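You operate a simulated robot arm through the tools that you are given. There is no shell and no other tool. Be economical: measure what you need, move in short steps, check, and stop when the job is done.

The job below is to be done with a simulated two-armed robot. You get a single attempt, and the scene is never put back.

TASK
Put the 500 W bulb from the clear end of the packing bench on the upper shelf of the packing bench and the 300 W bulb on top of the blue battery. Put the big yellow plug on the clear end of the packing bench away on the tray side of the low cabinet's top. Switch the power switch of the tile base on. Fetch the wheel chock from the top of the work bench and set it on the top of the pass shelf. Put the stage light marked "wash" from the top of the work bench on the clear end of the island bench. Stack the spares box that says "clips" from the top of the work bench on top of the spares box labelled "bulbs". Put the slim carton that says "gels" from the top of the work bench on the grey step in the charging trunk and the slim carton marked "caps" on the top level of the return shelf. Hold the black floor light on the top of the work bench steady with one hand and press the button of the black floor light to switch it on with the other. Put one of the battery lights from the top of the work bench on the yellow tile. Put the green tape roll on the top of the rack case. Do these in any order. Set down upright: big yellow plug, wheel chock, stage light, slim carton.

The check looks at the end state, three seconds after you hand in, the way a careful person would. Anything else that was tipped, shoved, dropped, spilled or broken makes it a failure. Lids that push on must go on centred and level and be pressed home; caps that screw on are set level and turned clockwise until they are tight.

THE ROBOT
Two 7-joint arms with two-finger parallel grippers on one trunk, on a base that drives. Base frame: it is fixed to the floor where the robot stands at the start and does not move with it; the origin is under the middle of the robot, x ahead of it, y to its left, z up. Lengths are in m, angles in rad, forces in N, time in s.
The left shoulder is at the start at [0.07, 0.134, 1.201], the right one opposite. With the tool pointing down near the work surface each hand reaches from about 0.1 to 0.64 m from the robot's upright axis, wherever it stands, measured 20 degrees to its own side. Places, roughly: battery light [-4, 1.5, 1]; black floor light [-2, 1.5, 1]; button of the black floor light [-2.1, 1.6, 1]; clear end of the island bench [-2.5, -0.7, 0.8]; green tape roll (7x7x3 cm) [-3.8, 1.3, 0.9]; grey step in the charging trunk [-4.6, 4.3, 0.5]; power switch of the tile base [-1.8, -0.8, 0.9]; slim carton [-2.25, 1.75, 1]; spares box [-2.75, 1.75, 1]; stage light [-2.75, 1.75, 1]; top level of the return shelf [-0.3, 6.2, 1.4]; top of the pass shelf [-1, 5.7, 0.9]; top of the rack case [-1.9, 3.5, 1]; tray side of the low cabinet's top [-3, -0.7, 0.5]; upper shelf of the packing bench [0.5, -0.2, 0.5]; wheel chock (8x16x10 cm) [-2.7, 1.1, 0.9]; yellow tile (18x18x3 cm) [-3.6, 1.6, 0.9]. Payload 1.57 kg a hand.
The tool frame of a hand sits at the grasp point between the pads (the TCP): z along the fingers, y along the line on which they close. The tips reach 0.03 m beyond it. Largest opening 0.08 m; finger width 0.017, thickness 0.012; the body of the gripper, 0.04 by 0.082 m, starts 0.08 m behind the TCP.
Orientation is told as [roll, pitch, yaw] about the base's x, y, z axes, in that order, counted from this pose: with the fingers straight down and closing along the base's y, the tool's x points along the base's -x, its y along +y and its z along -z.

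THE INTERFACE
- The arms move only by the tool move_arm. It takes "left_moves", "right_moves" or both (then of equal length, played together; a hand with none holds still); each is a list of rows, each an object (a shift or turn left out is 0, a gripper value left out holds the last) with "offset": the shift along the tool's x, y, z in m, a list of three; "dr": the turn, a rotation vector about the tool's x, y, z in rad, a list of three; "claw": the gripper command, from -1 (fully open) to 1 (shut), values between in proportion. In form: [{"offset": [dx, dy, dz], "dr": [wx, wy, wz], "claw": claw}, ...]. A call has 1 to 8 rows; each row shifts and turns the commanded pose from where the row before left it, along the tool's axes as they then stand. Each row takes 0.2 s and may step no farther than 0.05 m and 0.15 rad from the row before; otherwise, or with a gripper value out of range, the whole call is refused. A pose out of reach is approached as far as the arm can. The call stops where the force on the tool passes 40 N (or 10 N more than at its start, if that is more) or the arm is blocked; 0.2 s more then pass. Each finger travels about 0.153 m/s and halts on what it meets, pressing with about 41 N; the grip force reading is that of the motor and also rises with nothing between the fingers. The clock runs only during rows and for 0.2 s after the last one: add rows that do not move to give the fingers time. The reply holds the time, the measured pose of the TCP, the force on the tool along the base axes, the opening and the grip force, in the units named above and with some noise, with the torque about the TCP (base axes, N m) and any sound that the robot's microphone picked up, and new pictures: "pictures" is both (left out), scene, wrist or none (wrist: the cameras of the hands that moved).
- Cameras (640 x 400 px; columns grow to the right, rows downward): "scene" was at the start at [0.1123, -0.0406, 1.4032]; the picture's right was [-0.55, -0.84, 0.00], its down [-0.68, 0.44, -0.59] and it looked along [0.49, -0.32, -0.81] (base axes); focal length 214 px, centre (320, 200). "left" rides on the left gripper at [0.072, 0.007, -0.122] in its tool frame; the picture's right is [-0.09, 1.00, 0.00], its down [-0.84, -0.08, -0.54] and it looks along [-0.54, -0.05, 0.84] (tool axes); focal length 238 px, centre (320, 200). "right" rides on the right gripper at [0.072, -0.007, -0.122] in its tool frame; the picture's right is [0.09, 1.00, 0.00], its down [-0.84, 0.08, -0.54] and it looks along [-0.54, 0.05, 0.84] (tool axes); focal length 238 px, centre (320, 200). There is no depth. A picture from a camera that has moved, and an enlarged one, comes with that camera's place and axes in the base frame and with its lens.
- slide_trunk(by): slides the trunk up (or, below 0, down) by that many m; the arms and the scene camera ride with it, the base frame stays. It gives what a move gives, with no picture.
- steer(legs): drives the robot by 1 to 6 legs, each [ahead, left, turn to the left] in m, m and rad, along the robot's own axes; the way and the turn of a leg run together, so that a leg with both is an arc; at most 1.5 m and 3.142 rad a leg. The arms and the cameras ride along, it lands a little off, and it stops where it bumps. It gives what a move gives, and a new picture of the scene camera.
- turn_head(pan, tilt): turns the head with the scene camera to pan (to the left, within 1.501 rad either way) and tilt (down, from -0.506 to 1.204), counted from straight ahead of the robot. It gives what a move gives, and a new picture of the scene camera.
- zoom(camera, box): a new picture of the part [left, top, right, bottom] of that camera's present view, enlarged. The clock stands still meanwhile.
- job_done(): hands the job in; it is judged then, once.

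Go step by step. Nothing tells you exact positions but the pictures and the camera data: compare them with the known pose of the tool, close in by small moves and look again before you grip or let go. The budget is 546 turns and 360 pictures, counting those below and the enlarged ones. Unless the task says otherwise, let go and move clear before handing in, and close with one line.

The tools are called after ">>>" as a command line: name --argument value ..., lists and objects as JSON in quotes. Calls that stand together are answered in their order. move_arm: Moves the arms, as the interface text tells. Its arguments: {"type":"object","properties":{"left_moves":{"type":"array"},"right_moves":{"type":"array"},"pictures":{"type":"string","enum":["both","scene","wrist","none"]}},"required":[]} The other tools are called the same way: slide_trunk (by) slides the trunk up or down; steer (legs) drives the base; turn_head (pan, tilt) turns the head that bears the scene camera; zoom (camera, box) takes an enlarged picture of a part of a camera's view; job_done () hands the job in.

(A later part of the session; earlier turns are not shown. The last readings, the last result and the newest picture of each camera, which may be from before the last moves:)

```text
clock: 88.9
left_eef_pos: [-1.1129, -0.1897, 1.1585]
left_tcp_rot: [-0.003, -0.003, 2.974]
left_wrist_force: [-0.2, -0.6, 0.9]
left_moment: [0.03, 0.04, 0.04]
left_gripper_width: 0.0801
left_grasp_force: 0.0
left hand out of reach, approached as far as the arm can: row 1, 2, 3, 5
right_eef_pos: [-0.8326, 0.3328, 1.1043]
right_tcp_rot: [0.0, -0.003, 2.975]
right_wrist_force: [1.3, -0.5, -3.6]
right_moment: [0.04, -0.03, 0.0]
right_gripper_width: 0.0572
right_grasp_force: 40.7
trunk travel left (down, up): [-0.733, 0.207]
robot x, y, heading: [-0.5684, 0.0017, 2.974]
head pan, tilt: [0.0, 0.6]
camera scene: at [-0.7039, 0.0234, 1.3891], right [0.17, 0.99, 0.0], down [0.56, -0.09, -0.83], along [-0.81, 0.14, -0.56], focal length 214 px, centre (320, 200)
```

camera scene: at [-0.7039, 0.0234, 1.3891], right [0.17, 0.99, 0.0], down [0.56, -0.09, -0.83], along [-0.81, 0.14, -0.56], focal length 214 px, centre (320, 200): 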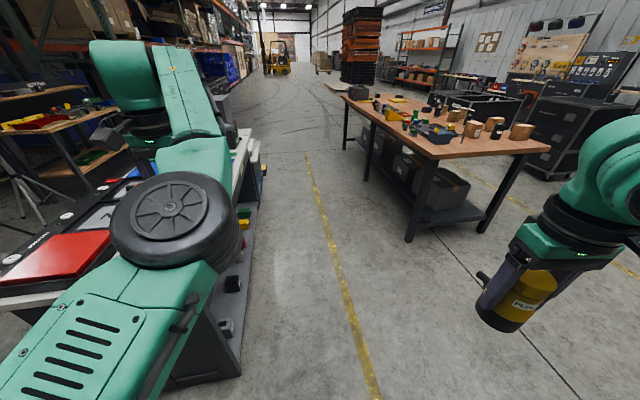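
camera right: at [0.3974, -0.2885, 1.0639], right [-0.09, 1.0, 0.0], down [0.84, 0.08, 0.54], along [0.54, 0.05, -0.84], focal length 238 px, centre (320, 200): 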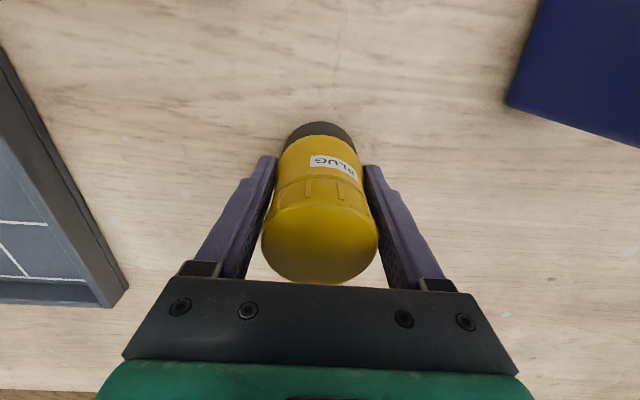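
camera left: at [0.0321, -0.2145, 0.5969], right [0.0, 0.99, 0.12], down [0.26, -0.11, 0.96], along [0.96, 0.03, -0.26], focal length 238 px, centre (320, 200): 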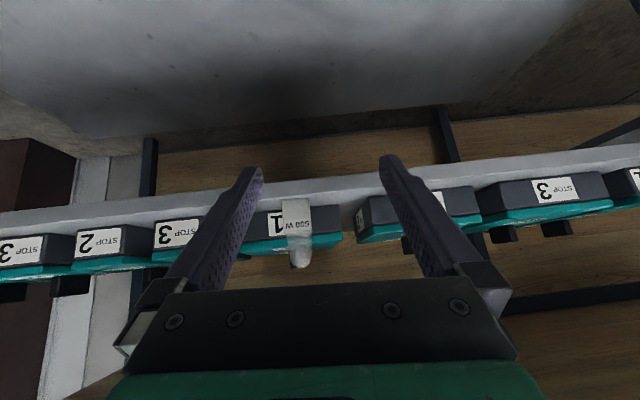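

>>> move_arm --left_moves '[{"offset": [-0.01, 0.03, -0.035]}, {"offset": [-0.01, 0.03, -0.035]}, {"offset": [-0.01, 0.03, -0.035]}, {"offset": [-0.01, 0.03, -0.035]}, {"offset": [0, 0.03, -0.035]}, {"offset": [0, 0.03, -0.035]}]' --pictures "none"

>>> turn_head --pan 0.6 --tilt 0.5

```text
clock: 90.3
left_eef_pos: [-1.0931, -0.3299, 1.2467]
left_tcp_rot: [0.001, -0.006, 2.977]
left_wrist_force: [0.4, -0.1, 0.2]
left_moment: [-0.02, 0.0, 0.0]
left_gripper_width: 0.0799
left_grasp_force: 0.0
left hand out of reach, approached as far as the arm can: row 2, 3, 4, 5, 6
right_eef_pos: [-0.8312, 0.3357, 1.1024]
right_tcp_rot: [0.002, 0.0, 2.976]
right_wrist_force: [-0.3, -0.5, -2.5]
right_moment: [-0.03, -0.03, -0.02]
right_gripper_width: 0.0568
right_grasp_force: 41.2
trunk travel left (down, up): [-0.733, 0.207]
robot x, y, heading: [-0.5685, 0.0032, 2.975]
head pan, tilt: [0.0, 0.6]
```

```text
clock: 91.3
left_eef_pos: [-1.0951, -0.3312, 1.2461]
left_tcp_rot: [0.0, -0.004, 2.979]
left_wrist_force: [0.7, 0.6, 0.2]
left_moment: [0.03, 0.0, 0.0]
left_gripper_width: 0.08
left_grasp_force: 0.2
right_eef_pos: [-0.8335, 0.3347, 1.1012]
right_tcp_rot: [0.0, -0.002, 2.976]
right_wrist_force: [1.2, 0.6, -3.3]
right_moment: [-0.01, 0.0, 0.01]
right_gripper_width: 0.0571
right_grasp_force: 40.8
trunk travel left (down, up): [-0.733, 0.207]
robot x, y, heading: [-0.5676, 0.0037, 2.975]
head pan, tilt: [0.6, 0.499]
camera scene: at [-0.7005, -0.0272, 1.398], right [-0.42, 0.91, 0.0], down [0.43, 0.2, -0.88], along [-0.8, -0.37, -0.48], focal length 214 px, centre (320, 200)
```

scene: 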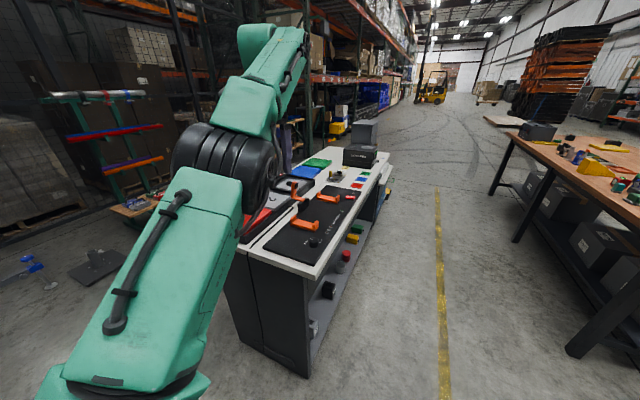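

>>> move_arm --left_moves '[{"offset": [0.02, 0.03, 0.02]}, {"offset": [0.04, 0.02, 0.02]}, {"offset": [0.04, 0.0, 0.02]}, {"offset": [0.04, 0, 0.02]}, {"offset": [0.04, 0.0, 0.02]}, {"offset": [0.04, 0, 0.0]}]' --pictures "scene"

```text
clock: 92.7
left_eef_pos: [-0.8821, -0.415, 1.1446]
left_tcp_rot: [0.002, -0.002, 2.977]
left_wrist_force: [1.0, -0.7, 0.1]
left_moment: [0.03, 0.05, 0.02]
left_gripper_width: 0.0799
left_grasp_force: 0.1
right_eef_pos: [-0.8316, 0.3339, 1.1028]
right_tcp_rot: [0.002, -0.001, 2.978]
right_wrist_force: [0.1, -1.2, -3.1]
right_moment: [0.02, 0.02, 0.01]
right_gripper_width: 0.057
right_grasp_force: 40.8
trunk travel left (down, up): [-0.733, 0.207]
robot x, y, heading: [-0.5648, 0.0053, 2.974]
head pan, tilt: [0.6, 0.499]
camera scene: at [-0.699, -0.0278, 1.3982], right [-0.42, 0.91, 0.0], down [0.43, 0.2, -0.88], along [-0.8, -0.37, -0.48], focal length 214 px, centre (320, 200)
```

scene: 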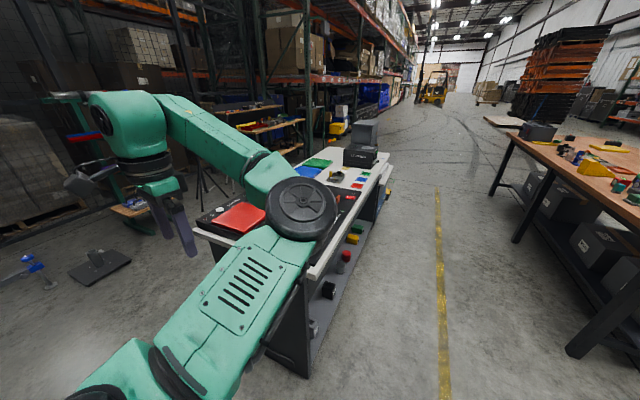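

>>> move_arm --left_moves '[{"offset": [0.02, 0.045, 0]}, {"offset": [0.02, 0.045, 0]}, {"offset": [0.02, 0.045, 0]}, {"offset": [0.02, 0.045, 0]}, {"offset": [0, 0.045, 0]}, {"offset": [0, 0.045, 0]}]' --pictures "none"

>>> turn_head --pan 1.1 --tilt 0.5

```text
clock: 94.1
left_eef_pos: [-0.8442, -0.6484, 1.1468]
left_tcp_rot: [-0.001, -0.002, 2.978]
left_wrist_force: [0.1, 1.2, 0.0]
left_moment: [-0.04, -0.02, -0.02]
left_gripper_width: 0.0798
left_grasp_force: 0.0
left hand out of reach, approached as far as the arm can: row 6
right_eef_pos: [-0.835, 0.335, 1.1005]
right_tcp_rot: [0.003, 0.001, 2.976]
right_wrist_force: [-1.1, 0.1, -2.9]
right_moment: [0.0, -0.07, 0.02]
right_gripper_width: 0.0568
right_grasp_force: 40.9
trunk travel left (down, up): [-0.733, 0.207]
robot x, y, heading: [-0.567, 0.0017, 2.97]
head pan, tilt: [0.6, 0.499]
```

```text
clock: 95.1
left_eef_pos: [-0.8433, -0.6489, 1.1464]
left_tcp_rot: [0.001, -0.004, 2.977]
left_wrist_force: [0.6, 0.4, 0.0]
left_moment: [-0.01, 0.0, 0.0]
left_gripper_width: 0.08
left_grasp_force: 0.0
right_eef_pos: [-0.8314, 0.3352, 1.1016]
right_tcp_rot: [0.002, -0.002, 2.975]
right_wrist_force: [0.2, 0.2, -3.0]
right_moment: [-0.01, -0.02, 0.01]
right_gripper_width: 0.057
right_grasp_force: 41.2
trunk travel left (down, up): [-0.733, 0.207]
robot x, y, heading: [-0.571, 0.0006, 2.977]
head pan, tilt: [1.1, 0.499]
camera scene: at [-0.6716, -0.0624, 1.3981], right [-0.8, 0.6, 0.0], down [0.29, 0.38, -0.88], along [-0.52, -0.7, -0.48], focal length 214 px, centre (320, 200)
```

scene: 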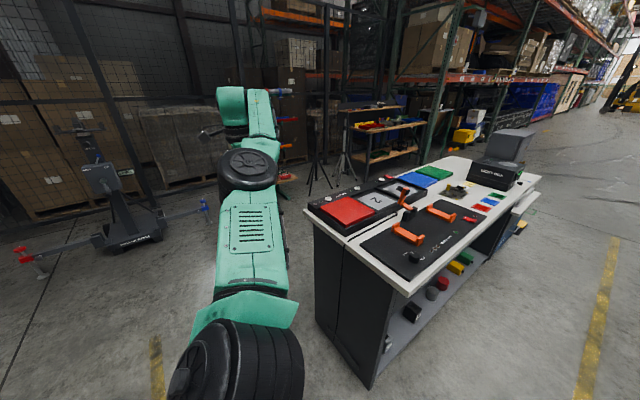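

>>> move_arm --left_moves '[{"dr": [0, 0, 0.15]}, {"dr": [0, 0, 0.15]}, {"dr": [0, 0, 0.15]}, {"dr": [0, 0, 0.15]}, {"dr": [0, 0, 0.15]}, {"dr": [0, 0, 0.15]}, {"dr": [0, 0, 0.15]}, {"dr": [0, 0, 0.15]}]' --pictures "none"

>>> move_arm --left_moves '[{"dr": [0, 0, 0.15]}, {"dr": [0, 0, 0.15]}, {"dr": [0, 0, 0.15]}, {"dr": [0, 0, 0.15]}, {"dr": [0, 0, 0.15]}, {"dr": [0, 0, 0.15]}, {"dr": [0, 0, 0.15]}, {"dr": [0, 0, 0.15]}]' --pictures "scene"

```text
clock: 96.9
left_eef_pos: [-0.8435, -0.6465, 1.1441]
left_tcp_rot: [0.002, 0.0, 1.775]
left_wrist_force: [0.3, 0.1, -0.1]
left_moment: [-0.02, 0.01, 0.02]
left_gripper_width: 0.0801
left_grasp_force: 0.2
right_eef_pos: [-0.8336, 0.3339, 1.1025]
right_tcp_rot: [0.003, -0.001, 2.975]
right_wrist_force: [0.5, -0.3, -3.7]
right_moment: [-0.02, 0.01, 0.01]
right_gripper_width: 0.0568
right_grasp_force: 40.7
trunk travel left (down, up): [-0.733, 0.207]
robot x, y, heading: [-0.5697, 0.0018, 2.977]
head pan, tilt: [1.1, 0.499]
```

```text
clock: 98.7
left_eef_pos: [-0.8913, -0.6381, 1.1653]
left_tcp_rot: [-0.001, 0.055, 1.123]
left_wrist_force: [0.5, 0.3, 0.3]
left_moment: [0.01, 0.0, 0.0]
left_gripper_width: 0.0799
left_grasp_force: 0.1
left hand out of reach, approached as far as the arm can: row 4, 5, 6, 7, 8
right_eef_pos: [-0.8345, 0.3342, 1.1017]
right_tcp_rot: [0.002, 0.0, 2.977]
right_wrist_force: [-0.1, 0.0, -2.6]
right_moment: [-0.03, -0.01, 0.02]
right_gripper_width: 0.0568
right_grasp_force: 40.7
trunk travel left (down, up): [-0.733, 0.207]
robot x, y, heading: [-0.5676, 0.0043, 2.973]
head pan, tilt: [1.1, 0.499]
camera scene: at [-0.6734, -0.0614, 1.398], right [-0.8, 0.6, 0.0], down [0.29, 0.38, -0.88], along [-0.52, -0.71, -0.48], focal length 214 px, centre (320, 200)
```

scene: 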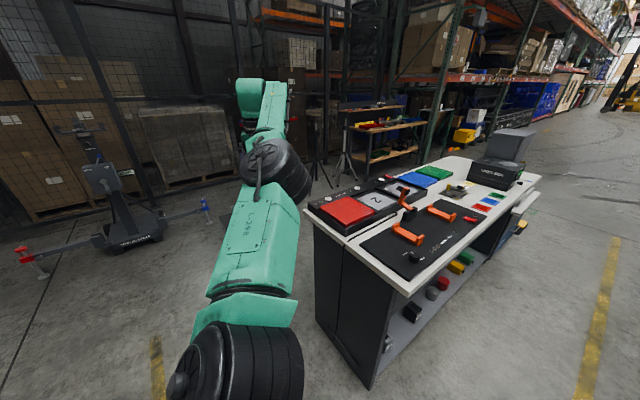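

The elbow flipped as hoped. Bring the hand in toward the front.

>>> move_arm --left_moves '[{"offset": [-0.038, 0.028, 0]}, {"offset": [-0.038, 0.028, 0]}, {"offset": [-0.038, 0.028, 0]}, {"offset": [-0.038, 0.028, 0]}, {"offset": [-0.038, 0.028, 0]}, {"offset": [-0.038, 0.028, 0]}, {"offset": [-0.038, 0.028, 0]}]' --pictures "none"

>>> move_arm --left_moves '[{"dr": [0, 0, -0.15]}, {"dr": [0, 0, -0.15]}, {"dr": [0, 0, -0.15]}, {"dr": [0, 0, -0.15]}, {"dr": [0, 0, -0.15]}, {"dr": [0, 0, -0.15]}, {"dr": [0, 0, -0.15]}, {"dr": [0, 0, -0.15]}]' --pictures "none"

>>> turn_head --pan 0.5 --tilt 0.6

```text
clock: 100.3
left_eef_pos: [-0.9132, -0.6138, 1.1865]
left_tcp_rot: [-0.001, 0.052, 1.124]
left_wrist_force: [0.7, -0.4, 0.8]
left_moment: [0.0, -0.01, 0.01]
left_gripper_width: 0.0799
left_grasp_force: 0.1
left hand out of reach, approached as far as the arm can: row 1, 2, 3, 4, 5, 6, 7
right_eef_pos: [-0.8332, 0.3341, 1.1033]
right_tcp_rot: [0.0, -0.001, 2.977]
right_wrist_force: [0.5, -0.9, -3.5]
right_moment: [0.03, 0.01, -0.01]
right_gripper_width: 0.057
right_grasp_force: 42.0
trunk travel left (down, up): [-0.733, 0.207]
robot x, y, heading: [-0.5703, 0.0053, 2.972]
head pan, tilt: [1.1, 0.499]
```

```text
clock: 102.1
left_eef_pos: [-0.916, -0.6139, 1.1871]
left_tcp_rot: [0.049, 0.021, 2.326]
left_wrist_force: [-0.2, 0.2, -0.4]
left_moment: [-0.01, 0.01, 0.01]
left_gripper_width: 0.08
left_grasp_force: 0.1
right_eef_pos: [-0.8331, 0.3352, 1.1005]
right_tcp_rot: [0.002, 0.001, 2.975]
right_wrist_force: [0.3, -0.2, -2.2]
right_moment: [0.0, -0.01, 0.0]
right_gripper_width: 0.0566
right_grasp_force: 41.0
trunk travel left (down, up): [-0.733, 0.207]
robot x, y, heading: [-0.5734, 0.0026, 2.975]
head pan, tilt: [1.1, 0.499]
```

```text
clock: 103.1
left_eef_pos: [-0.9156, -0.6142, 1.1862]
left_tcp_rot: [0.049, 0.021, 2.324]
left_wrist_force: [0.6, 0.4, 0.2]
left_moment: [-0.02, -0.02, 0.01]
left_gripper_width: 0.0802
left_grasp_force: 0.0
right_eef_pos: [-0.8337, 0.3354, 1.1018]
right_tcp_rot: [0.002, -0.001, 2.976]
right_wrist_force: [-0.3, -0.6, -3.6]
right_moment: [0.0, -0.01, 0.01]
right_gripper_width: 0.0569
right_grasp_force: 41.1
trunk travel left (down, up): [-0.733, 0.207]
robot x, y, heading: [-0.5723, 0.0024, 2.976]
head pan, tilt: [0.499, 0.6]
camera scene: at [-0.7013, -0.018, 1.389], right [-0.33, 0.94, 0.0], down [0.53, 0.18, -0.83], along [-0.78, -0.27, -0.56], focal length 214 px, centre (320, 200)
```

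scene: 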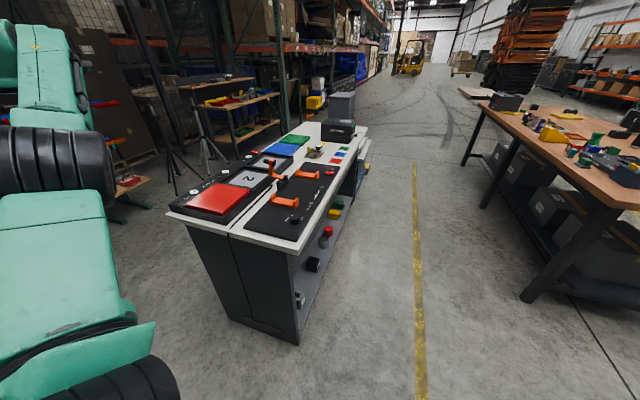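

>>> move_arm --left_moves '[{"dr": [0, 0, -0.15]}, {"dr": [0, 0, -0.15]}, {"dr": [0, 0, -0.15]}, {"dr": [0.03, 0, -0.15]}, {"dr": [0, 0, -0.05], "offset": [-0.018, -0.045, 0]}, {"offset": [-0.018, -0.045, 0]}, {"offset": [-0.018, -0.045, 0]}, {"offset": [-0.018, -0.045, 0]}]' --pictures "scene"

```text
refused: row 4 steps farther than a row can; nothing moved
```

>>> move_arm --left_moves '[{"dr": [0, 0, -0.15]}, {"dr": [0, 0, -0.15]}, {"dr": [0, 0, -0.15]}, {"dr": [0.03, 0, -0.14]}, {"dr": [0, 0, -0.05], "offset": [-0.018, -0.045, 0]}, {"offset": [-0.018, -0.045, 0]}, {"offset": [-0.018, -0.045, 0]}, {"offset": [-0.018, -0.045, 0]}]' --pictures "scene"

```text
clock: 104.9
left_eef_pos: [-0.9802, -0.5566, 1.2201]
left_tcp_rot: [0.063, -0.017, 2.894]
left_wrist_force: [-0.5, 0.5, 0.3]
left_moment: [0.0, 0.0, -0.02]
left_gripper_width: 0.0801
left_grasp_force: 0.1
left hand out of reach, approached as far as the arm can: row 4, 5, 6, 7, 8
right_eef_pos: [-0.834, 0.337, 1.1006]
right_tcp_rot: [0.004, 0.001, 2.975]
right_wrist_force: [-0.1, 0.9, -3.5]
right_moment: [-0.03, -0.03, 0.01]
right_gripper_width: 0.0567
right_grasp_force: 40.9
trunk travel left (down, up): [-0.733, 0.207]
robot x, y, heading: [-0.5684, 0.0013, 2.981]
head pan, tilt: [0.499, 0.6]
camera scene: at [-0.7028, -0.0161, 1.3888], right [-0.33, 0.95, 0.0], down [0.54, 0.18, -0.82], along [-0.78, -0.27, -0.57], focal length 214 px, centre (320, 200)
```

scene: 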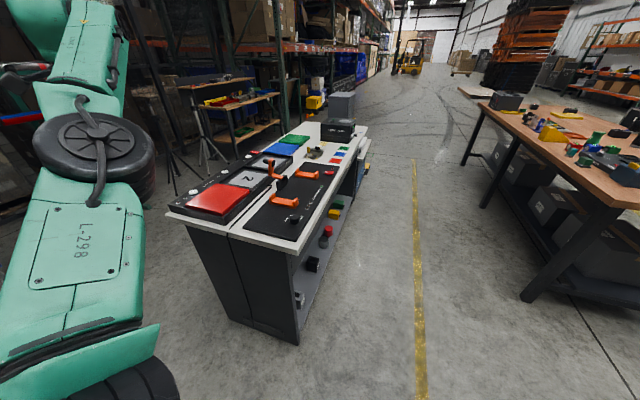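

>>> move_arm --left_moves '[{"offset": [0.0, -0.03, 0.04]}, {"offset": [0.0, -0.03, 0.04]}, {"offset": [0.0, -0.03, 0.04]}, {"offset": [0.03, -0.03, 0.02]}, {"offset": [0.03, -0.03, 0]}, {"offset": [0.03, -0.03, 0]}]' --pictures "scene"

```text
clock: 106.3
left_eef_pos: [-1.0125, -0.5357, 1.1954]
left_tcp_rot: [0.06, -0.017, 2.897]
left_wrist_force: [0.6, -0.1, -0.1]
left_moment: [-0.04, 0.0, 0.05]
left_gripper_width: 0.0802
left_grasp_force: 0.1
left hand out of reach, approached as far as the arm can: row 1, 2, 3, 4, 5, 6
right_eef_pos: [-0.833, 0.3332, 1.1025]
right_tcp_rot: [0.002, 0.001, 2.976]
right_wrist_force: [-0.3, 0.0, -3.0]
right_moment: [0.0, 0.0, -0.02]
right_gripper_width: 0.0564
right_grasp_force: 41.1
trunk travel left (down, up): [-0.733, 0.207]
robot x, y, heading: [-0.5689, -0.0005, 2.974]
head pan, tilt: [0.499, 0.6]
camera scene: at [-0.701, -0.0173, 1.389], right [-0.33, 0.95, 0.0], down [0.53, 0.18, -0.83], along [-0.78, -0.27, -0.56], focal length 214 px, centre (320, 200)
```

scene: 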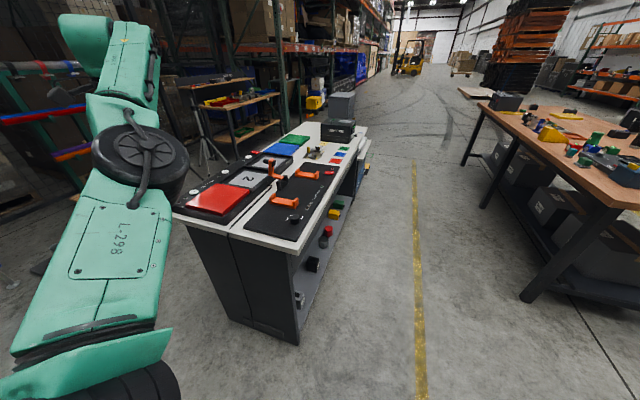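

>>> move_arm --left_moves '[{"dr": [0, 0, 0.15]}, {"dr": [0, 0, 0.15]}, {"dr": [0, 0, 0.15]}, {"dr": [0, 0, 0.15]}, {"offset": [-0.02, -0.04, 0]}, {"offset": [-0.02, -0.04, 0]}, {"offset": [-0.02, -0.04, 0]}, {"offset": [-0.02, -0.04, 0]}]' --pictures "scene"

```text
clock: 108.1
left_eef_pos: [-1.0123, -0.5365, 1.1961]
left_tcp_rot: [0.059, 0.021, 2.296]
left_wrist_force: [-0.1, -0.5, -0.3]
left_moment: [0.01, 0.02, 0.01]
left_gripper_width: 0.0801
left_grasp_force: 0.0
left hand out of reach, approached as far as the arm can: row 5, 6, 7, 8
right_eef_pos: [-0.8333, 0.3347, 1.1019]
right_tcp_rot: [0.002, -0.001, 2.975]
right_wrist_force: [0.2, 0.0, -2.5]
right_moment: [0.0, -0.04, 0.03]
right_gripper_width: 0.0567
right_grasp_force: 40.6
trunk travel left (down, up): [-0.733, 0.207]
robot x, y, heading: [-0.5664, 0.0021, 2.976]
head pan, tilt: [0.499, 0.6]
camera scene: at [-0.7014, -0.0179, 1.389], right [-0.33, 0.95, 0.0], down [0.53, 0.18, -0.82], along [-0.78, -0.27, -0.57], focal length 214 px, centre (320, 200)
```

scene: 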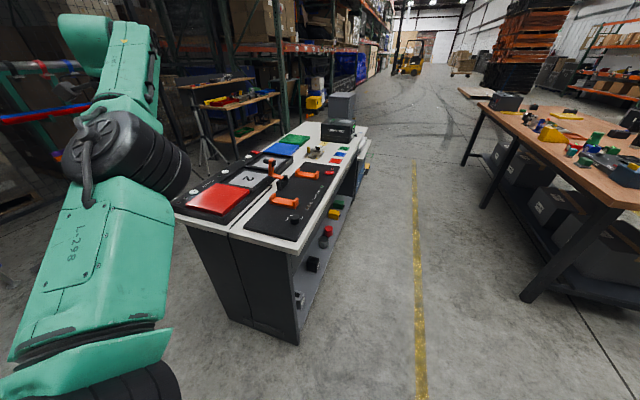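

>>> move_arm --left_moves '[{"dr": [0, 0, -0.15]}, {"dr": [0, 0, -0.15]}, {"dr": [0, 0, -0.15]}, {"dr": [0, 0, -0.15]}, {"dr": [0, 0, -0.15]}, {"dr": [0, 0, -0.15]}, {"dr": [0, 0, -0.15]}, {"dr": [0, 0, -0.15]}]' --pictures "none"

>>> move_arm --left_moves '[{"dr": [0, 0, -0.15]}, {"dr": [0, 0, -0.15]}, {"dr": [0, 0, -0.15]}, {"dr": [0, 0, -0.15]}, {"offset": [0.02, -0.04, 0]}, {"offset": [0.02, -0.04, 0]}, {"offset": [0.02, -0.04, 0]}]' --pictures "scene"

```text
clock: 109.9
left_eef_pos: [-1.0147, -0.5379, 1.1973]
left_tcp_rot: [0.042, -0.049, -2.785]
left_wrist_force: [1.0, -0.6, 0.3]
left_moment: [0.02, -0.01, 0.04]
left_gripper_width: 0.08
left_grasp_force: 0.1
right_eef_pos: [-0.8332, 0.3342, 1.1028]
right_tcp_rot: [0.001, 0.0, 2.975]
right_wrist_force: [0.1, -0.8, -2.5]
right_moment: [-0.04, -0.01, -0.02]
right_gripper_width: 0.0568
right_grasp_force: 41.0
trunk travel left (down, up): [-0.733, 0.207]
robot x, y, heading: [-0.569, 0.0007, 2.978]
head pan, tilt: [0.499, 0.6]
```

```text
clock: 111.5
left_eef_pos: [-1.066, -0.4862, 1.2545]
left_tcp_rot: [0.034, -0.26, -2.319]
left_wrist_force: [0.5, 0.4, 0.4]
left_moment: [-0.05, -0.02, -0.02]
left_gripper_width: 0.0802
left_grasp_force: 0.0
left hand out of reach, approached as far as the arm can: row 5, 6, 7
right_eef_pos: [-0.8337, 0.3366, 1.1014]
right_tcp_rot: [0.005, 0.001, 2.976]
right_wrist_force: [0.0, 1.3, -3.2]
right_moment: [-0.02, -0.02, 0.0]
right_gripper_width: 0.0568
right_grasp_force: 41.3
trunk travel left (down, up): [-0.733, 0.207]
robot x, y, heading: [-0.568, 0.0018, 2.975]
head pan, tilt: [0.499, 0.6]
camera scene: at [-0.7021, -0.0153, 1.3889], right [-0.33, 0.95, 0.0], down [0.53, 0.18, -0.82], along [-0.78, -0.27, -0.57], focal length 214 px, centre (320, 200)
```

scene: 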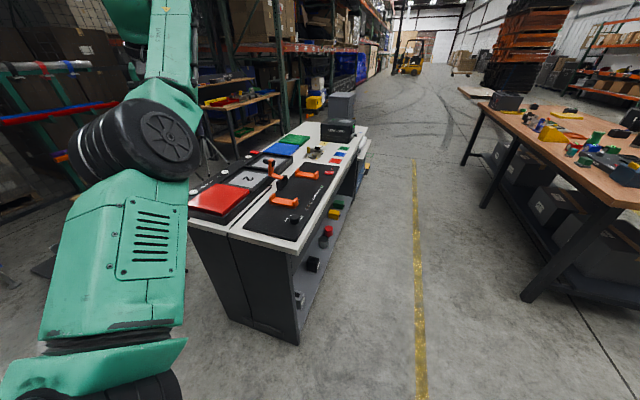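

>>> move_arm --left_moves '[{"dr": [0, 0.03, 0.145]}, {"dr": [0, 0.03, 0.145]}, {"dr": [0, 0.03, 0.145]}, {"dr": [0, 0.03, 0.145]}, {"dr": [0, 0.03, 0.145]}, {"dr": [0, 0.03, 0.145]}, {"dr": [0, 0.03, 0.145]}, {"dr": [0, 0.03, 0.145]}]' --pictures "none"

>>> move_arm --left_moves '[{"offset": [0.035, -0.035, 0]}, {"offset": [0.035, -0.035, 0]}, {"offset": [0.035, -0.035, 0]}, {"offset": [0.035, -0.035, 0]}, {"offset": [0.0, -0.0, 0]}, {"offset": [0.0, -0.0, 0]}, {"offset": [0.0, 0, 0]}, {"offset": [0.0, -0.0, 0]}]' --pictures "scene"

```text
clock: 113.3
left_eef_pos: [-1.0621, -0.4644, 1.25]
left_tcp_rot: [0.13, -0.048, -3.064]
left_wrist_force: [-0.1, -0.1, -0.2]
left_moment: [-0.03, 0.03, -0.02]
left_gripper_width: 0.0802
left_grasp_force: 0.0
left hand out of reach, approached as far as the arm can: row 2, 3, 4, 5, 7, 8
right_eef_pos: [-0.8357, 0.3357, 1.1012]
right_tcp_rot: [0.005, 0.003, 2.977]
right_wrist_force: [0.0, 0.4, -3.1]
right_moment: [0.01, -0.06, 0.01]
right_gripper_width: 0.0571
right_grasp_force: 41.1
trunk travel left (down, up): [-0.733, 0.207]
robot x, y, heading: [-0.5749, 0.0044, 2.973]
head pan, tilt: [0.499, 0.6]
```

```text
clock: 115.1
left_eef_pos: [-1.0588, -0.4619, 1.2483]
left_tcp_rot: [0.126, -0.047, -3.06]
left_wrist_force: [0.1, -0.3, -1.0]
left_moment: [0.02, -0.03, -0.02]
left_gripper_width: 0.0801
left_grasp_force: 0.1
left hand out of reach, approached as far as the arm can: row 1, 2, 3, 4
right_eef_pos: [-0.8327, 0.3355, 1.102]
right_tcp_rot: [0.002, -0.001, 2.975]
right_wrist_force: [-0.2, 0.2, -2.8]
right_moment: [0.03, -0.01, -0.01]
right_gripper_width: 0.0571
right_grasp_force: 41.4
trunk travel left (down, up): [-0.733, 0.207]
robot x, y, heading: [-0.5673, 0.0032, 2.977]
head pan, tilt: [0.499, 0.6]
camera scene: at [-0.7014, -0.0179, 1.389], right [-0.33, 0.95, 0.0], down [0.53, 0.18, -0.82], along [-0.78, -0.27, -0.57], focal length 214 px, centre (320, 200)
```

scene: 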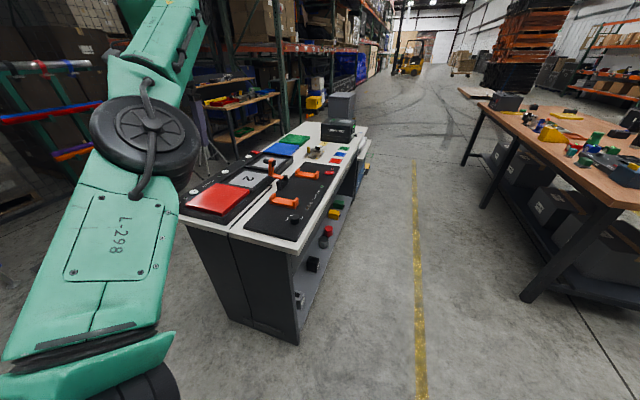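

>>> move_arm --left_moves '[{"offset": [0.0, -0.03, 0]}, {"offset": [0.0, -0.03, 0]}, {"offset": [0.0, -0.03, 0]}, {"offset": [0.0, -0.03, 0]}, {"offset": [0.0, -0.03, 0]}, {"offset": [0.0, -0.03, 0]}]' --pictures "none"

>>> move_arm --left_moves '[{"offset": [0.02, 0, 0.03]}, {"offset": [0.02, 0, 0.03]}, {"offset": [0.02, 0, 0.03]}, {"offset": [0.02, 0, 0.03]}, {"offset": [0.02, 0, 0.03]}, {"offset": [0.02, 0, 0.03]}]' --pictures "scene"

```text
clock: 116.5
left_eef_pos: [-1.1177, -0.3635, 1.2299]
left_tcp_rot: [0.125, -0.047, -3.059]
left_wrist_force: [-0.1, 0.1, 0.1]
left_moment: [-0.03, 0.0, -0.01]
left_gripper_width: 0.08
left_grasp_force: 0.1
left hand out of reach, approached as far as the arm can: row 1, 2, 3, 4, 5, 6
right_eef_pos: [-0.8334, 0.334, 1.1015]
right_tcp_rot: [0.003, -0.002, 2.975]
right_wrist_force: [0.1, 0.0, -2.4]
right_moment: [-0.02, -0.06, 0.02]
right_gripper_width: 0.057
right_grasp_force: 40.9
trunk travel left (down, up): [-0.733, 0.207]
robot x, y, heading: [-0.5698, 0.0013, 2.973]
head pan, tilt: [0.499, 0.6]
```

```text
clock: 117.9
left_eef_pos: [-1.1187, -0.3735, 1.216]
left_tcp_rot: [0.127, -0.047, -3.059]
left_wrist_force: [1.0, 0.0, 0.1]
left_moment: [-0.01, 0.01, -0.02]
left_gripper_width: 0.0801
left_grasp_force: 0.0
left hand out of reach, approached as far as the arm can: row 1, 2, 3, 4, 5, 6
right_eef_pos: [-0.8335, 0.3349, 1.1016]
right_tcp_rot: [0.001, 0.0, 2.975]
right_wrist_force: [0.7, -0.7, -2.5]
right_moment: [-0.03, 0.01, 0.01]
right_gripper_width: 0.0566
right_grasp_force: 41.3
trunk travel left (down, up): [-0.733, 0.207]
robot x, y, heading: [-0.5705, 0.0058, 2.974]
head pan, tilt: [0.499, 0.6]
camera scene: at [-0.7014, -0.0179, 1.389], right [-0.33, 0.95, 0.0], down [0.53, 0.18, -0.82], along [-0.78, -0.27, -0.57], focal length 214 px, centre (320, 200)
```

scene: 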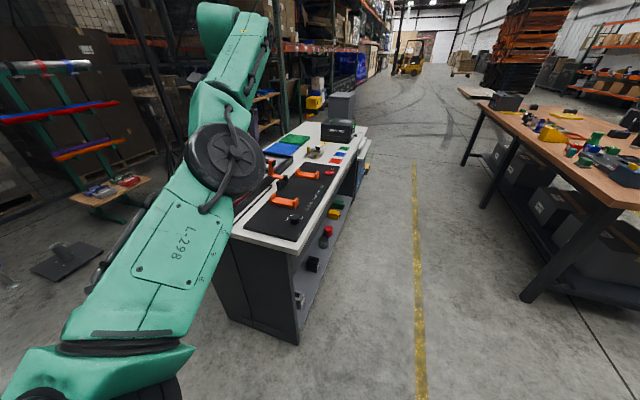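

>>> move_arm --left_moves '[{"offset": [0.0, -0.045, 0.01]}, {"offset": [0.0, -0.045, 0.01]}, {"offset": [0.0, -0.045, 0.01]}, {"offset": [0.0, -0.045, 0.01]}, {"offset": [0.0, -0.045, 0.01]}, {"offset": [0.0, -0.045, 0.01]}]' --pictures "scene"

```text
clock: 119.3
left_eef_pos: [-1.1689, -0.1918, 1.1779]
left_tcp_rot: [0.174, -0.033, 3.138]
left_wrist_force: [-0.6, 0.3, 0.4]
left_moment: [-0.05, 0.01, 0.0]
left_gripper_width: 0.08
left_grasp_force: 0.0
left hand out of reach, approached as far as the arm can: row 1, 2, 3, 4, 5, 6
right_eef_pos: [-0.8336, 0.3348, 1.1015]
right_tcp_rot: [0.004, -0.001, 2.977]
right_wrist_force: [-1.0, -0.4, -2.7]
right_moment: [-0.06, -0.02, 0.01]
right_gripper_width: 0.0569
right_grasp_force: 41.2
trunk travel left (down, up): [-0.733, 0.207]
robot x, y, heading: [-0.5697, 0.0014, 2.974]
head pan, tilt: [0.499, 0.6]
camera scene: at [-0.7014, -0.0164, 1.389], right [-0.33, 0.95, 0.0], down [0.53, 0.18, -0.83], along [-0.78, -0.27, -0.56], focal length 214 px, centre (320, 200)
```

scene: 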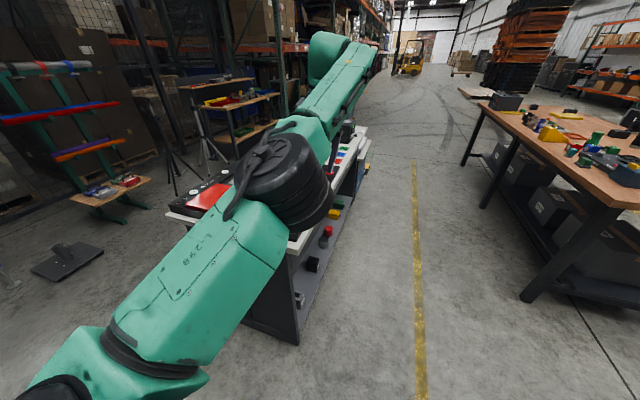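

>>> move_arm --left_moves '[{"offset": [0.01, -0.045, 0.01]}, {"offset": [0.01, -0.045, 0.01]}, {"offset": [0.01, -0.045, 0.01]}, {"offset": [0.01, -0.045, 0.01]}, {"offset": [0.04, 0, 0.01]}, {"offset": [0.04, 0, 0.01]}, {"offset": [0.04, 0, 0.01]}]' --pictures "scene"

```text
clock: 120.9
left_eef_pos: [-1.0106, -0.0209, 1.0678]
left_tcp_rot: [0.164, -0.029, -3.136]
left_wrist_force: [0.5, -0.8, 1.2]
left_moment: [0.01, 0.01, -0.02]
left_gripper_width: 0.0803
left_grasp_force: 0.1
left hand out of reach, approached as far as the arm can: row 1
right_eef_pos: [-0.8331, 0.3342, 1.1029]
right_tcp_rot: [0.003, 0.0, 2.976]
right_wrist_force: [-0.1, -0.6, -3.5]
right_moment: [0.0, -0.03, -0.02]
right_gripper_width: 0.0569
right_grasp_force: 41.0
trunk travel left (down, up): [-0.733, 0.207]
robot x, y, heading: [-0.5694, 0.0015, 2.969]
head pan, tilt: [0.499, 0.6]
camera scene: at [-0.7008, -0.0187, 1.389], right [-0.33, 0.95, 0.0], down [0.53, 0.18, -0.83], along [-0.78, -0.27, -0.56], focal length 214 px, centre (320, 200)
```

scene: 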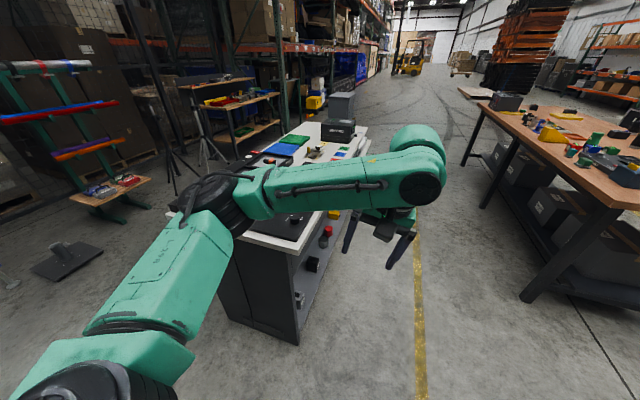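

The elbow is back outside. Straighten the hand and tuck it.

>>> move_arm --left_moves '[{"dr": [-0.08, -0.014, 0.08]}, {"dr": [-0.08, -0.014, 0.09]}, {"offset": [0.03, 0.035, -0.01]}, {"offset": [0.03, 0.035, -0.01]}, {"offset": [0.02, 0.035, -0.01]}]' --pictures "none"

>>> turn_head --pan 0.35 --tilt 0.4

>>> zoom --camera "scene" --box '[120, 80, 420, 270]'

```text
clock: 122.1
left_eef_pos: [-0.9438, -0.1215, 1.1277]
left_tcp_rot: [0.331, -0.013, 2.972]
left_wrist_force: [-0.1, 0.0, -0.3]
left_moment: [0.0, 0.04, 0.0]
left_gripper_width: 0.0801
left_grasp_force: 0.1
right_eef_pos: [-0.83, 0.3338, 1.1023]
right_tcp_rot: [0.002, -0.002, 2.976]
right_wrist_force: [-0.1, -0.4, -2.7]
right_moment: [0.02, -0.02, -0.02]
right_gripper_width: 0.0569
right_grasp_force: 40.8
trunk travel left (down, up): [-0.733, 0.207]
robot x, y, heading: [-0.5682, 0.0042, 2.974]
head pan, tilt: [0.499, 0.6]
```

```text
clock: 122.8
left_eef_pos: [-0.9451, -0.1193, 1.1278]
left_tcp_rot: [0.329, -0.015, 2.976]
left_wrist_force: [-0.6, -1.1, 0.4]
left_moment: [0.01, -0.01, -0.02]
left_gripper_width: 0.0801
left_grasp_force: 0.0
right_eef_pos: [-0.8329, 0.3346, 1.1025]
right_tcp_rot: [0.003, -0.001, 2.976]
right_wrist_force: [-0.8, -0.1, -3.2]
right_moment: [-0.03, -0.02, -0.03]
right_gripper_width: 0.0568
right_grasp_force: 41.1
trunk travel left (down, up): [-0.733, 0.207]
robot x, y, heading: [-0.5679, 0.004, 2.974]
head pan, tilt: [0.351, 0.4]
camera scene: at [-0.709, -0.006, 1.4071], right [-0.18, 0.98, 0.0], down [0.38, 0.07, -0.92], along [-0.91, -0.17, -0.39], focal length 214 px, centre (320, 200)
```

scene: 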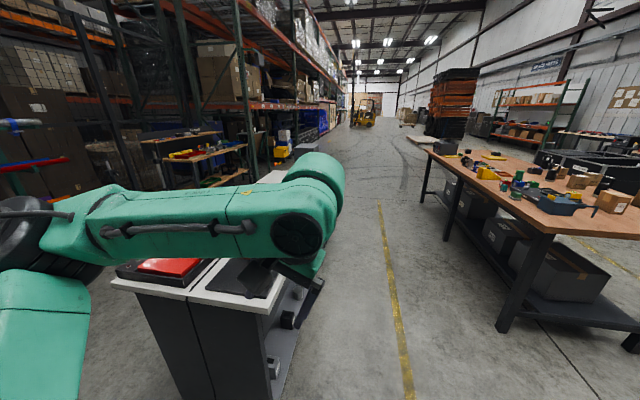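

```text
2.11 times, centred on (270, 175) of scene
camera zoom: at [-0.709, -0.006, 1.4071], right [-0.18, 0.98, 0.0], down [0.38, 0.07, -0.92], along [-0.91, -0.17, -0.39], focal length 452 px, centre (425, 253)
```

zoom: 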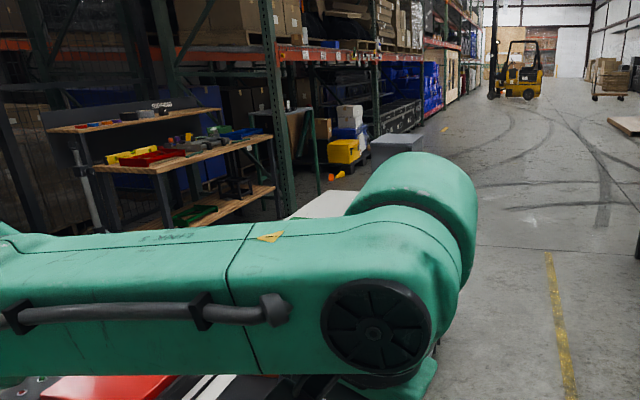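

>>> move_arm --left_moves '[{"dr": [0.11, 0.005, 0]}, {"dr": [0.11, 0.005, 0]}, {"dr": [0.11, 0.005, 0]}]' --pictures "none"

>>> steer --legs '[[1.2, 0, 0], [0, 0, 1.738]]'

>>> turn_head --pan 0 --tilt 0.7

```text
clock: 123.6
left_eef_pos: [-0.946, -0.1201, 1.1281]
left_tcp_rot: [0.0, -0.001, 2.976]
left_wrist_force: [-0.1, -0.1, 0.8]
left_moment: [-0.02, 0.0, -0.02]
left_gripper_width: 0.0801
left_grasp_force: 0.2
right_eef_pos: [-0.8315, 0.3349, 1.1021]
right_tcp_rot: [0.002, 0.0, 2.974]
right_wrist_force: [0.8, 0.4, -2.8]
right_moment: [0.03, -0.02, -0.01]
right_gripper_width: 0.0567
right_grasp_force: 41.1
trunk travel left (down, up): [-0.733, 0.207]
robot x, y, heading: [-0.5671, 0.006, 2.972]
head pan, tilt: [0.351, 0.4]
```

```text
clock: 133.8
left_eef_pos: [-1.5372, -0.159, 1.129]
left_tcp_rot: [0.0, 0.0, -1.525]
left_wrist_force: [0.4, 0.0, -0.2]
left_moment: [0.02, 0.01, 0.01]
left_gripper_width: 0.0798
left_grasp_force: 0.1
right_eef_pos: [-2.0046, -0.1446, 1.1017]
right_tcp_rot: [0.003, 0.0, -1.526]
right_wrist_force: [0.5, 0.0, -2.0]
right_moment: [0.03, 0.0, 0.03]
right_gripper_width: 0.0566
right_grasp_force: 40.9
trunk travel left (down, up): [-0.733, 0.207]
robot x, y, heading: [-1.7358, 0.1821, -1.525]
head pan, tilt: [0.351, 0.4]
camera scene: at [-1.6975, 0.0462, 1.4072], right [-0.92, -0.38, 0.0], down [-0.15, 0.36, -0.92], along [0.35, -0.85, -0.39], focal length 214 px, centre (320, 200)
```

scene: 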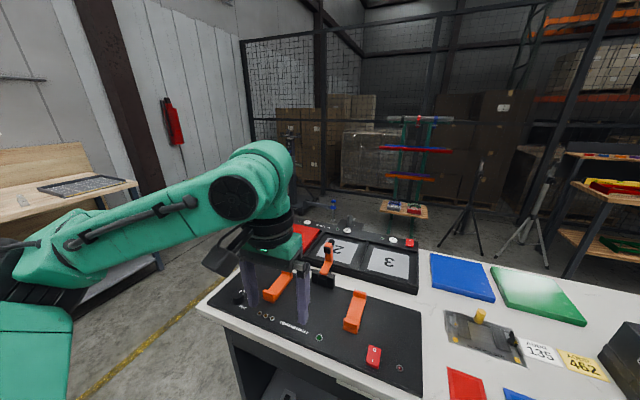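

```text
clock: 134.7
left_eef_pos: [-1.5359, -0.16, 1.1283]
left_tcp_rot: [0.0, 0.001, -1.524]
left_wrist_force: [-1.1, 0.0, 0.0]
left_moment: [-0.01, 0.02, 0.02]
left_gripper_width: 0.08
left_grasp_force: 0.0
right_eef_pos: [-2.0048, -0.1452, 1.1023]
right_tcp_rot: [0.003, 0.001, -1.525]
right_wrist_force: [-0.8, 0.7, -2.4]
right_moment: [0.0, 0.01, -0.01]
right_gripper_width: 0.0568
right_grasp_force: 41.2
trunk travel left (down, up): [-0.733, 0.207]
robot x, y, heading: [-1.7362, 0.1811, -1.53]
head pan, tilt: [0.0, 0.7]
camera scene: at [-1.7291, 0.0469, 1.3804], right [-1.0, -0.05, 0.0], down [-0.03, 0.64, -0.77], along [0.03, -0.76, -0.64], focal length 214 px, centre (320, 200)
```

scene: 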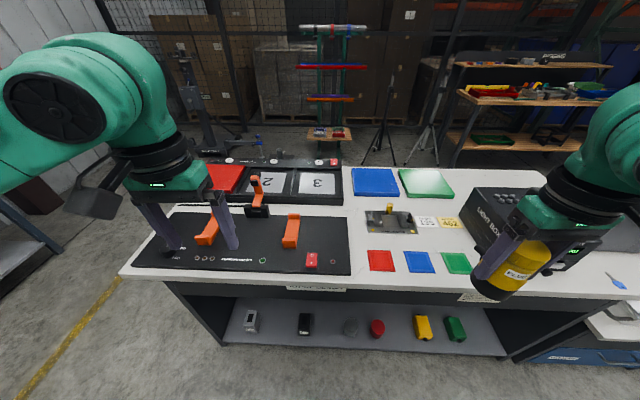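

>>> zoom --camera "scene" --box '[190, 145, 360, 275]'

>>> zoom --camera "scene" --box '[340, 150, 640, 310]'

```text
3.08 times, centred on (275, 210) of scene
camera zoom: at [-1.7291, 0.0469, 1.3804], right [-1.0, -0.05, 0.0], down [-0.03, 0.64, -0.77], along [0.03, -0.76, -0.64], focal length 660 px, centre (458, 169)
```

zoom: 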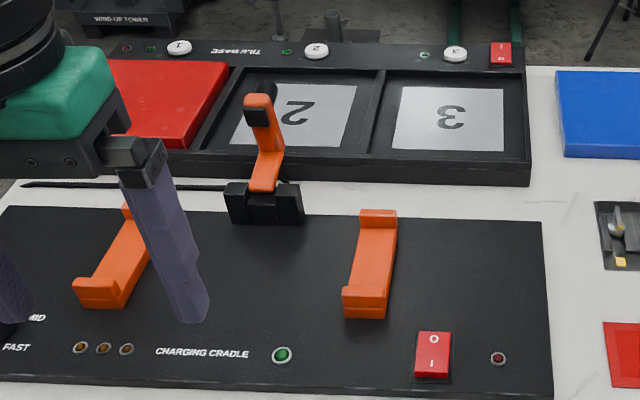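

```text
2.13 times, centred on (490, 230) of scene
camera zoom: at [-1.7291, 0.0469, 1.3804], right [-1.0, -0.05, 0.0], down [-0.03, 0.64, -0.77], along [0.03, -0.76, -0.64], focal length 458 px, centre (-43, 136)
```

zoom: 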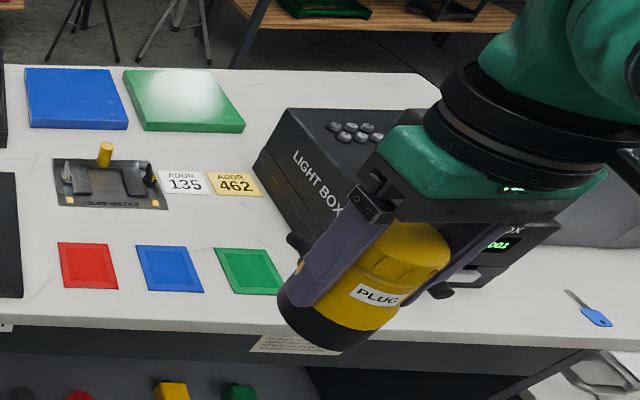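

>>> zoom --camera "scene" --box '[300, 150, 350, 180]'

```text
12.80 times, centred on (325, 165) of scene
camera zoom: at [-1.7291, 0.0469, 1.3804], right [-1.0, -0.05, 0.0], down [-0.03, 0.64, -0.77], along [0.03, -0.76, -0.64], focal length 2745 px, centre (256, 648)
```

zoom: 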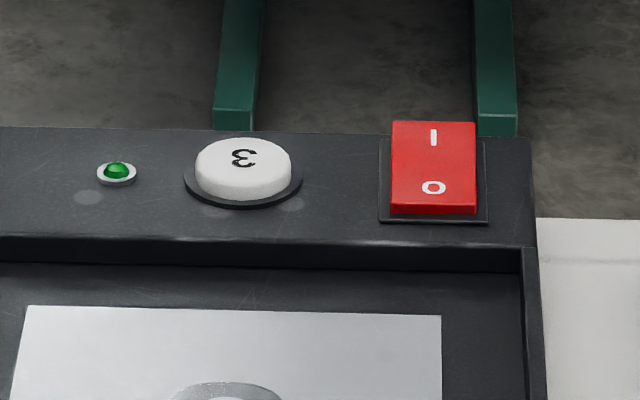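

The tile base is the back panel; its rocker (I on the far side) at about (-1.757,-0.79) is off, better pressed from the far side. First I go on to the low cabinet with the plug.

>>> steer --legs '[[0, -1.15, -0.046]]'

```text
clock: 140.6
left_eef_pos: [-2.7115, -0.196, 1.1279]
left_tcp_rot: [0.0, 0.0, -1.567]
left_wrist_force: [-0.1, -0.8, 0.4]
left_moment: [-0.02, 0.05, -0.02]
left_gripper_width: 0.0803
left_grasp_force: 0.1
right_eef_pos: [-3.1781, -0.1613, 1.1013]
right_tcp_rot: [0.001, 0.0, -1.564]
right_wrist_force: [-0.2, -0.2, -3.0]
right_moment: [0.0, 0.04, 0.0]
right_gripper_width: 0.0567
right_grasp_force: 40.9
trunk travel left (down, up): [-0.733, 0.207]
robot x, y, heading: [-2.8933, 0.1526, -1.566]
head pan, tilt: [0.0, 0.7]
camera scene: at [-2.8965, 0.0186, 1.3803], right [-1.0, 0.0, 0.0], down [0.0, 0.64, -0.76], along [0.0, -0.76, -0.64], focal length 214 px, centre (320, 200)
```

scene: 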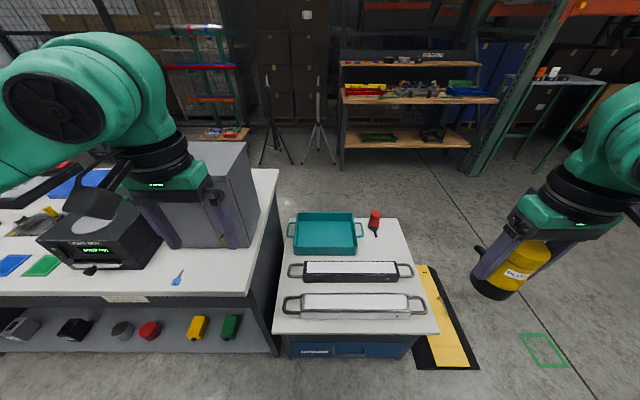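

>>> zoom --camera "scene" --box '[265, 190, 485, 375]'

```text
2.16 times, centred on (375, 282) of scene
camera zoom: at [-2.8965, 0.0186, 1.3803], right [-1.0, 0.0, 0.0], down [0.0, 0.64, -0.76], along [0.0, -0.76, -0.64], focal length 464 px, centre (201, 22)
```

zoom: 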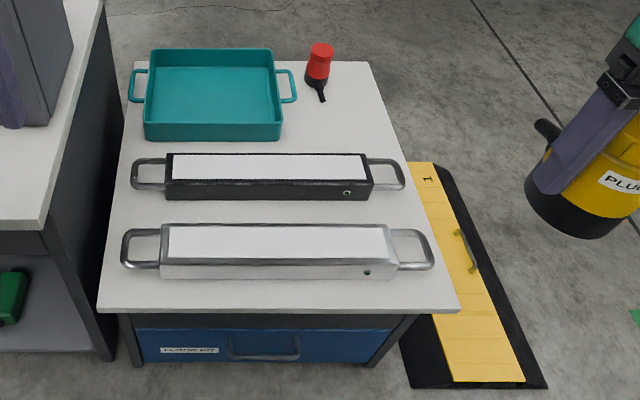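

The tray side is the far half of the cabinet with a free spot near (-3.25,-0.69) beside the teal tray. It is better reached from the far aisle, so I drive round the right end.

>>> steer --legs '[[0, -1.2, 0], [1.5, 0, 0]]'

```text
clock: 153.7
left_eef_pos: [-3.9507, -1.7108, 1.1285]
left_tcp_rot: [0.0, 0.0, -1.598]
left_wrist_force: [-0.1, 0.7, 0.5]
left_moment: [0.02, -0.06, -0.01]
left_gripper_width: 0.0797
left_grasp_force: 0.0
right_eef_pos: [-4.4159, -1.6608, 1.1017]
right_tcp_rot: [0.0, 0.001, -1.599]
right_wrist_force: [0.0, 0.7, -2.8]
right_moment: [0.03, -0.01, -0.04]
right_gripper_width: 0.0563
right_grasp_force: 41.1
trunk travel left (down, up): [-0.733, 0.207]
robot x, y, heading: [-4.1289, -1.3543, -1.598]
head pan, tilt: [0.0, 0.7]
camera scene: at [-4.1277, -1.4907, 1.3804], right [-1.0, 0.03, 0.0], down [0.02, 0.64, -0.76], along [-0.02, -0.76, -0.64], focal length 214 px, centre (320, 200)
```

scene: 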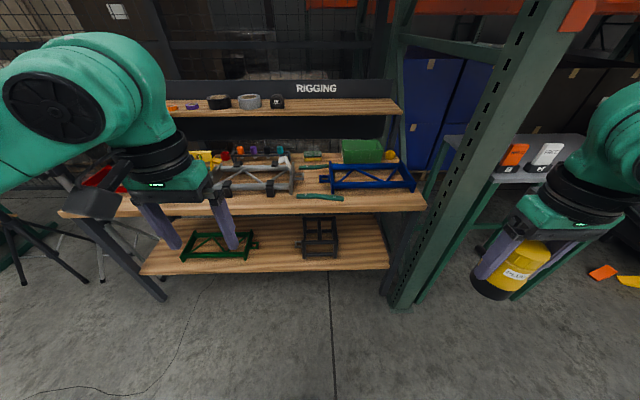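

>>> steer --legs '[[0, 0, 1.6], [0, 0, 1.569]]'

```text
clock: 161.8
left_eef_pos: [-4.2965, -0.9976, 1.1287]
left_tcp_rot: [0.001, -0.002, 1.534]
left_wrist_force: [-0.3, -0.4, -0.1]
left_moment: [0.0, -0.01, -0.02]
left_gripper_width: 0.0804
left_grasp_force: 0.1
right_eef_pos: [-3.8297, -1.0507, 1.1018]
right_tcp_rot: [0.003, 0.0, 1.535]
right_wrist_force: [-0.3, -0.1, -2.8]
right_moment: [0.02, -0.02, 0.02]
right_gripper_width: 0.0563
right_grasp_force: 41.5
trunk travel left (down, up): [-0.733, 0.207]
robot x, y, heading: [-4.1224, -1.3542, 1.535]
head pan, tilt: [0.0, 0.7]
camera scene: at [-4.1181, -1.2203, 1.3803], right [1.0, -0.04, 0.0], down [-0.02, -0.64, -0.76], along [0.03, 0.76, -0.64], focal length 214 px, centre (320, 200)
```

scene: 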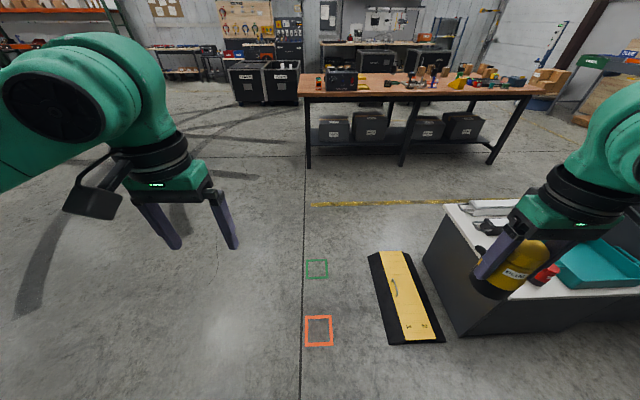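

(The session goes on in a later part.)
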